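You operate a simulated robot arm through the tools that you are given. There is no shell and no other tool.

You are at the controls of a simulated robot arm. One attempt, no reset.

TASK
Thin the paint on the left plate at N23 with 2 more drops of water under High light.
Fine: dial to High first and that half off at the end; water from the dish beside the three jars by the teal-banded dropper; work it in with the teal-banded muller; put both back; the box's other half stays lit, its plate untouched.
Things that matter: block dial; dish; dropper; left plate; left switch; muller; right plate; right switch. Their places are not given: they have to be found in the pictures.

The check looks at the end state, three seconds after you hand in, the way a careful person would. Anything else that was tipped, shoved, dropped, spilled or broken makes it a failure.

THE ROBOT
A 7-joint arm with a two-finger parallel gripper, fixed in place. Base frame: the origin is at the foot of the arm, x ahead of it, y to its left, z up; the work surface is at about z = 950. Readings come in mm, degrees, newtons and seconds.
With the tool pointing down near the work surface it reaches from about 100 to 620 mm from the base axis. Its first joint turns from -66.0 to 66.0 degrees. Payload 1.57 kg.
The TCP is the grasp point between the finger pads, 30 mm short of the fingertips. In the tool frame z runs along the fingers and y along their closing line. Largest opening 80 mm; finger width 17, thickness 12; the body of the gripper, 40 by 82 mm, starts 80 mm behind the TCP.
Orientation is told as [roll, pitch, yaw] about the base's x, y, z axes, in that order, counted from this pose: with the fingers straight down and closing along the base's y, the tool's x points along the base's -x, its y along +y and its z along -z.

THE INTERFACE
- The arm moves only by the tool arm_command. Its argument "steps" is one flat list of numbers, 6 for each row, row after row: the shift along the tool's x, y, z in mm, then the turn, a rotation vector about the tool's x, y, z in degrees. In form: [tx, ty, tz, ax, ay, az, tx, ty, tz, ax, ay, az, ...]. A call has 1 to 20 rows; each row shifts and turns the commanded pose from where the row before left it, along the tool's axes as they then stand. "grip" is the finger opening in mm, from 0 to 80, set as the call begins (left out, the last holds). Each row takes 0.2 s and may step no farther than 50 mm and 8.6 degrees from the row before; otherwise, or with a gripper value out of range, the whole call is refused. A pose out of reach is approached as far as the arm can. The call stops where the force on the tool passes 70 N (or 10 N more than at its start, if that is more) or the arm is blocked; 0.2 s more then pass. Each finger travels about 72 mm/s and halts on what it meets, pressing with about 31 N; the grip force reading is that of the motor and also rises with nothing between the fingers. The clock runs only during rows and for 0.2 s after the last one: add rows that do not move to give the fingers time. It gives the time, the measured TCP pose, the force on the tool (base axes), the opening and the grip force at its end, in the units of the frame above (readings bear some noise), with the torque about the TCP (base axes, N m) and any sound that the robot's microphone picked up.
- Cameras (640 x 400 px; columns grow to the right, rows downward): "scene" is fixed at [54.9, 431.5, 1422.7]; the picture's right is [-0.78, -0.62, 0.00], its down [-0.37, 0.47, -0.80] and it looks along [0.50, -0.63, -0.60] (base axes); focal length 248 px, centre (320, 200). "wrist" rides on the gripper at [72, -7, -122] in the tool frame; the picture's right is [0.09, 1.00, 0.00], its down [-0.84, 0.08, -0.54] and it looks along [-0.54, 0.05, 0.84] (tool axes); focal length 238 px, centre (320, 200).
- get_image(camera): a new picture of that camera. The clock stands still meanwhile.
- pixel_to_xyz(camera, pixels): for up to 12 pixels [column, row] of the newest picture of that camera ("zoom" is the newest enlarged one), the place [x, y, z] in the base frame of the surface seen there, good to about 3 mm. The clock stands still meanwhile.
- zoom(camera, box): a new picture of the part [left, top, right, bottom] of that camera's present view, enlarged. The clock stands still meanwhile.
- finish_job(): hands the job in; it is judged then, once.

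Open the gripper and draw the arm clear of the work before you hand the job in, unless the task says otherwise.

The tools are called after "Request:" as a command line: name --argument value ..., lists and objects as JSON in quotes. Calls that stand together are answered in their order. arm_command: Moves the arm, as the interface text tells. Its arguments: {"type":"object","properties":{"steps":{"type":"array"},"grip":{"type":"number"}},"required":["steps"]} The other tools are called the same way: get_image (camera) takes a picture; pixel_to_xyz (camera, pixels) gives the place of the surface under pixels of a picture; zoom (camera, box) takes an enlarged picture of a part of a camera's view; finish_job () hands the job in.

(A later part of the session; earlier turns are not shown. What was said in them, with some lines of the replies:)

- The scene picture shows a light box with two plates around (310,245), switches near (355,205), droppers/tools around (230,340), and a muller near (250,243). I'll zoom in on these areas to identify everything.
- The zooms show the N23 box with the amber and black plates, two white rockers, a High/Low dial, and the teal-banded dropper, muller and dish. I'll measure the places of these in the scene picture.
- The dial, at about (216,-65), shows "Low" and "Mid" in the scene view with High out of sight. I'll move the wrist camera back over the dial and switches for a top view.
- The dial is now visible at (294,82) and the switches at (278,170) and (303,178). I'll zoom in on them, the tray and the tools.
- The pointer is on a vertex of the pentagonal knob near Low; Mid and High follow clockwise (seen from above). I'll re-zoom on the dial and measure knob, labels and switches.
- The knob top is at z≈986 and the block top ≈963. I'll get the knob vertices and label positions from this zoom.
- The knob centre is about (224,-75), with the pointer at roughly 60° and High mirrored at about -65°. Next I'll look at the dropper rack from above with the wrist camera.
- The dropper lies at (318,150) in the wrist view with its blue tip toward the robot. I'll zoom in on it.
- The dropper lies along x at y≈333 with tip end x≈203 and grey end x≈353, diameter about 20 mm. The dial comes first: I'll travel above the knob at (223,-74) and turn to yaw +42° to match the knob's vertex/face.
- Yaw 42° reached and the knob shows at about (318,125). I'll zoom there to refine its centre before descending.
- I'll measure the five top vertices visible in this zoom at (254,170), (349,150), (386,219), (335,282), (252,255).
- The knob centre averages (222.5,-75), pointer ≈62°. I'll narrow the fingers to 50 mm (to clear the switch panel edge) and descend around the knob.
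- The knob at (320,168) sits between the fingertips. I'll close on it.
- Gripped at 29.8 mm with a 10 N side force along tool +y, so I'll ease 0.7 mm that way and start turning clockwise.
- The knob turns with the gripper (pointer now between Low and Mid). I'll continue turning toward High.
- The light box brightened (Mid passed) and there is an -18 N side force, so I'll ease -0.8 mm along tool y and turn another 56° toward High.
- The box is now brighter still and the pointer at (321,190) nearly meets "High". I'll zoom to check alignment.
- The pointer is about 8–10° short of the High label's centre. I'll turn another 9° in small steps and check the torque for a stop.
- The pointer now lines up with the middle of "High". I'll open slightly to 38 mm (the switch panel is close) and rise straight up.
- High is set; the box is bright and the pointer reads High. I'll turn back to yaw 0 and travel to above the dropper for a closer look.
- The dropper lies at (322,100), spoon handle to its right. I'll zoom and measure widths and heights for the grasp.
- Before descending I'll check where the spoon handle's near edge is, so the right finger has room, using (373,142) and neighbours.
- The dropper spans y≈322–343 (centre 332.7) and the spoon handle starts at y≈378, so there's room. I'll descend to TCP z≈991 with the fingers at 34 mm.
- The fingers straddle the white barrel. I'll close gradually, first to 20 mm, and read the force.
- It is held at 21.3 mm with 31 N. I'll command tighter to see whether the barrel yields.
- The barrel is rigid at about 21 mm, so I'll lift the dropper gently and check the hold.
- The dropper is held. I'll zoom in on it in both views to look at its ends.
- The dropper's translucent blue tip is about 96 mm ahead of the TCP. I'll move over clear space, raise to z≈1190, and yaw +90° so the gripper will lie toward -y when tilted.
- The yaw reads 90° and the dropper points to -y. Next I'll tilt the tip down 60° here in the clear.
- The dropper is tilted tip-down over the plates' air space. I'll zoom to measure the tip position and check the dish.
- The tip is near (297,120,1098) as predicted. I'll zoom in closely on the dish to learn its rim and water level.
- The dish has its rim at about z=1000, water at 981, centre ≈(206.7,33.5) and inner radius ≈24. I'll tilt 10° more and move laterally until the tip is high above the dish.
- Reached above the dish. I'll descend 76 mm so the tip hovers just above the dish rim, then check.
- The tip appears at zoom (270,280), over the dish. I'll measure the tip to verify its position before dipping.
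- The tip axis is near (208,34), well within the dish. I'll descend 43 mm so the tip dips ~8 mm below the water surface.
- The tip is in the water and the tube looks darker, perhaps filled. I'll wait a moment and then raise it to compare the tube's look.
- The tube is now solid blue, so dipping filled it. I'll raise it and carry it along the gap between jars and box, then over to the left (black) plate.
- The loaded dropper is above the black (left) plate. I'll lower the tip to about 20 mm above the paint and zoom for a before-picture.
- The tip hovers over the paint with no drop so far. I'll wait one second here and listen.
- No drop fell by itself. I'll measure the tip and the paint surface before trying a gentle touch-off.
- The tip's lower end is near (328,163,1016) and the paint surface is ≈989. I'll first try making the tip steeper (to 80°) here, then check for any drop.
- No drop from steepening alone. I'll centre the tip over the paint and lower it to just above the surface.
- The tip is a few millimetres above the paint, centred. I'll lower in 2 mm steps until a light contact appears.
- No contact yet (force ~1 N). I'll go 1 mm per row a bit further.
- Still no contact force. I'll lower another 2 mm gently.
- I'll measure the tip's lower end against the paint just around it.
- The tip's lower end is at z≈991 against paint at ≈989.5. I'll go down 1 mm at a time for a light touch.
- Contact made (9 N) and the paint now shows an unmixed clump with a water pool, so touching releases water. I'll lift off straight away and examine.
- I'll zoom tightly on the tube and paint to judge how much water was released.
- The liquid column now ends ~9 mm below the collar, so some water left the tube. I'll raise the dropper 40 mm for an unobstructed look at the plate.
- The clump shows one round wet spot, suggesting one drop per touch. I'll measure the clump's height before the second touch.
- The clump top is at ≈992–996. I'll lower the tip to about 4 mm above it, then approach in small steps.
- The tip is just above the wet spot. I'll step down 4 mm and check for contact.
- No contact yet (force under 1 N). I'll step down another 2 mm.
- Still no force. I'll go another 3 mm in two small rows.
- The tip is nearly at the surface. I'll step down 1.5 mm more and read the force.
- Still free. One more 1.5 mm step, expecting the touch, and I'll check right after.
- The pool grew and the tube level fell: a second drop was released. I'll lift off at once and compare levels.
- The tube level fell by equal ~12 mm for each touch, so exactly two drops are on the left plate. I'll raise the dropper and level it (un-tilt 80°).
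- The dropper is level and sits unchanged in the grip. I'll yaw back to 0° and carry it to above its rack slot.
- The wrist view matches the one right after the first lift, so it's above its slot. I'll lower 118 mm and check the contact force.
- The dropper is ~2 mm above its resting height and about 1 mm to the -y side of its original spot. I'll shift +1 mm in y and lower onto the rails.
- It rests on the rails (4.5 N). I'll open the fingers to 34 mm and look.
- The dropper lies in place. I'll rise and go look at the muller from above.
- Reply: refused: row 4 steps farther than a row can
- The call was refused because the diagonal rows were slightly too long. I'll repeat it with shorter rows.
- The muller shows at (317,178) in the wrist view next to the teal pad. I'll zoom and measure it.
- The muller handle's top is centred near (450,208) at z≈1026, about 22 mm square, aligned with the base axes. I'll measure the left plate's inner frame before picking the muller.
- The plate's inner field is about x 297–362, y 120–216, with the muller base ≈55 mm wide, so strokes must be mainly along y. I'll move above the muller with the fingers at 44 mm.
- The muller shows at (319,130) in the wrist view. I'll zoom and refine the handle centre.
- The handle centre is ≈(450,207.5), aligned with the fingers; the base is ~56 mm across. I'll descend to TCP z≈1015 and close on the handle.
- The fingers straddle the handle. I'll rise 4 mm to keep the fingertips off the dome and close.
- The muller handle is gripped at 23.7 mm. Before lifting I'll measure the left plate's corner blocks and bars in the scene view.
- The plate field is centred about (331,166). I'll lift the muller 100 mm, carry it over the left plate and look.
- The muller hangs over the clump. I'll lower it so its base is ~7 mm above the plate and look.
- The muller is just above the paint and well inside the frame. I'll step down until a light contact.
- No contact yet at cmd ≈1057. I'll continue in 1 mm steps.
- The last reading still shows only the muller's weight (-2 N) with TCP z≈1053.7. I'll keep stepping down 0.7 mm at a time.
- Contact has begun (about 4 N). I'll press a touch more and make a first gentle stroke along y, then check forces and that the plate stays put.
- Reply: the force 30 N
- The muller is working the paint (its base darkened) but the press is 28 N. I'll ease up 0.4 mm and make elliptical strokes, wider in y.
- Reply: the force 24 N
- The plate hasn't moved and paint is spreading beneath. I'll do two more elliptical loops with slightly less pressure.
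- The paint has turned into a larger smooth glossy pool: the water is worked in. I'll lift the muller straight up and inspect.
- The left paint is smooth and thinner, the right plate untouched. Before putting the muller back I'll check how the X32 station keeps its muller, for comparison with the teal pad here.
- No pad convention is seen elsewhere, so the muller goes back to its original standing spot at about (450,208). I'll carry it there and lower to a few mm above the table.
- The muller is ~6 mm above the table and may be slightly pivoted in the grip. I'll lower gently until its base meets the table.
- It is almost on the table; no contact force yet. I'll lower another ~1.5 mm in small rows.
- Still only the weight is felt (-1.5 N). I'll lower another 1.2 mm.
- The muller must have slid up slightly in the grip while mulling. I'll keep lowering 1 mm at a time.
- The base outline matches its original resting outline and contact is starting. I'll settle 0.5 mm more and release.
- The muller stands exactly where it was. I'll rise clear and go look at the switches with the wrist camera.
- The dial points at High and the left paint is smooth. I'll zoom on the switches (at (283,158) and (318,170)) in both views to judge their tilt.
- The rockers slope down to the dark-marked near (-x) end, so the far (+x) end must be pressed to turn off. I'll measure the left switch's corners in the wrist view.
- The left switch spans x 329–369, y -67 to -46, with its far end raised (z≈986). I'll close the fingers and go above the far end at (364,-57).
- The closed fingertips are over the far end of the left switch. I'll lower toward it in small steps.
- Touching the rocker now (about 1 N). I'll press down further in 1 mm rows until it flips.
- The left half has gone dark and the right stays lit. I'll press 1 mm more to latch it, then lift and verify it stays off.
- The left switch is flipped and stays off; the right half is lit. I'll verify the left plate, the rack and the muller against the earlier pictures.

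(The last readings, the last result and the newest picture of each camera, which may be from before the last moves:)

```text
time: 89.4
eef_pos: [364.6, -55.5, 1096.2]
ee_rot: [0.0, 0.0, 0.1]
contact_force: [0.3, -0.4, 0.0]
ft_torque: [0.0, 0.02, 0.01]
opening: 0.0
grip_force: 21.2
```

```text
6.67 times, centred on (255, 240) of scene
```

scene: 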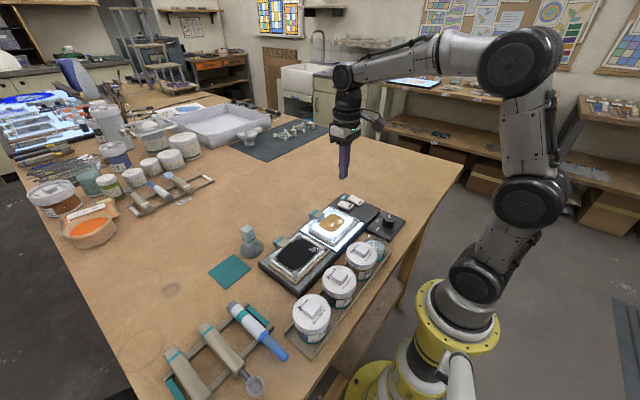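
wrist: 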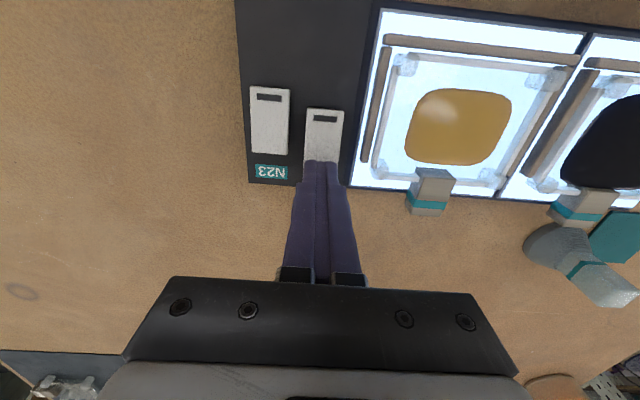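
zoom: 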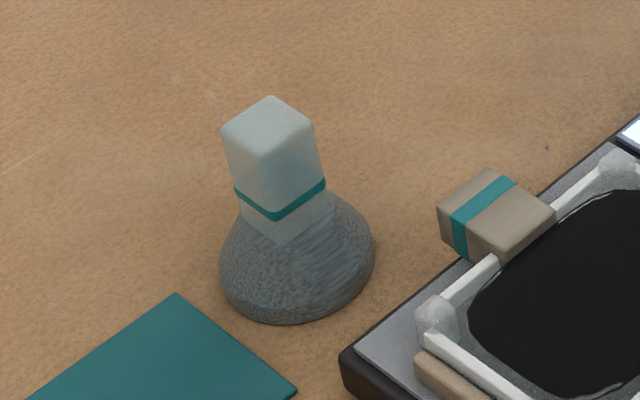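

Plate, dropper, muller and dial all check out. I'll open the gripper and draw the arm up and clear before handing in.

Request:
arm_command --steps '[0, 0, -40, 0, 0, 0, 0, 0, -40, 0, 0, 0, -10, 10, -35, 0, 0, 0, -10, 20, 0, 0, 0, 0, 0, 0, 0, 0, 0, 0, 0, 0, 0, 0, 0, 0]' --grip 80

Request:
get_image --camera "scene"

Request:
get_image --camera "wrist"

```text
time: 90.8
eef_pos: [383.5, -27.7, 1210.8]
ee_rot: [0.0, 0.0, 0.0]
contact_force: [-0.8, 0.6, 0.1]
ft_torque: [-0.02, -0.01, -0.01]
opening: 80.0
grip_force: 0.1
```

```text
taken
```

scene: 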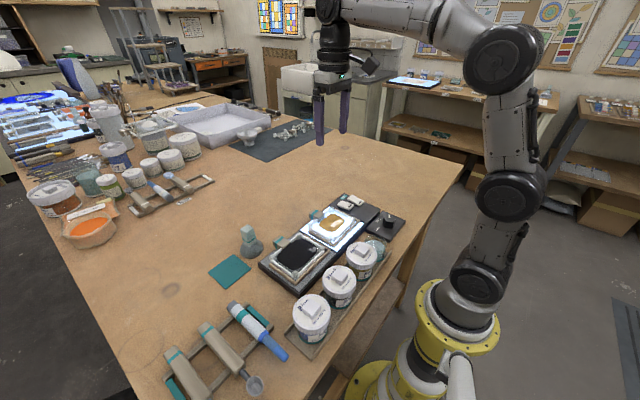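

```text
taken
```

wrist: 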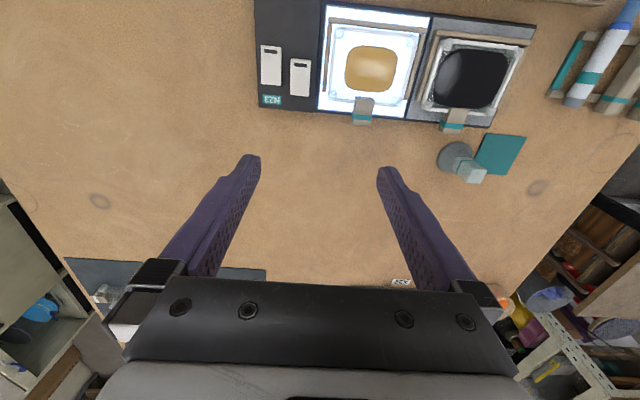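

The arm is clear with the gripper open. The left half is off with its paint smooth, the right half is lit and untouched, the dial is on High, and the dropper and muller are back in place. I'm handing in the job.

Request:
finish_job

```text
The job is handed in.
```

I thinned the left (black) plate at N23 with 2 drops of water under High light and handed the job in. No verdict has come back yet.

- **Light:** I turned the dial to High first and left it there. At the end I switched the left half off. The right half stayed lit.
- **Water:** I filled the teal-banded dropper from the dish and touched its tip to the paint twice. The level in the tube fell by about the same amount each time, which I read as one drop per touch; I did not see the drops themselves.
- **Mixing:** I worked it with the teal-banded muller until the paint went from a clump with a separate pool of water to one smooth, wider pool. It stayed inside the plate's rim, and the plate did not shift.
- **Put back:** The dropper is on its rack, within about 1–2 mm of where it lay, and still holds roughly 2 drops. The muller stands upright where it started, with some paint on its base.

I did not touch the right plate, and the pictures at the end showed nothing tipped or spilled.
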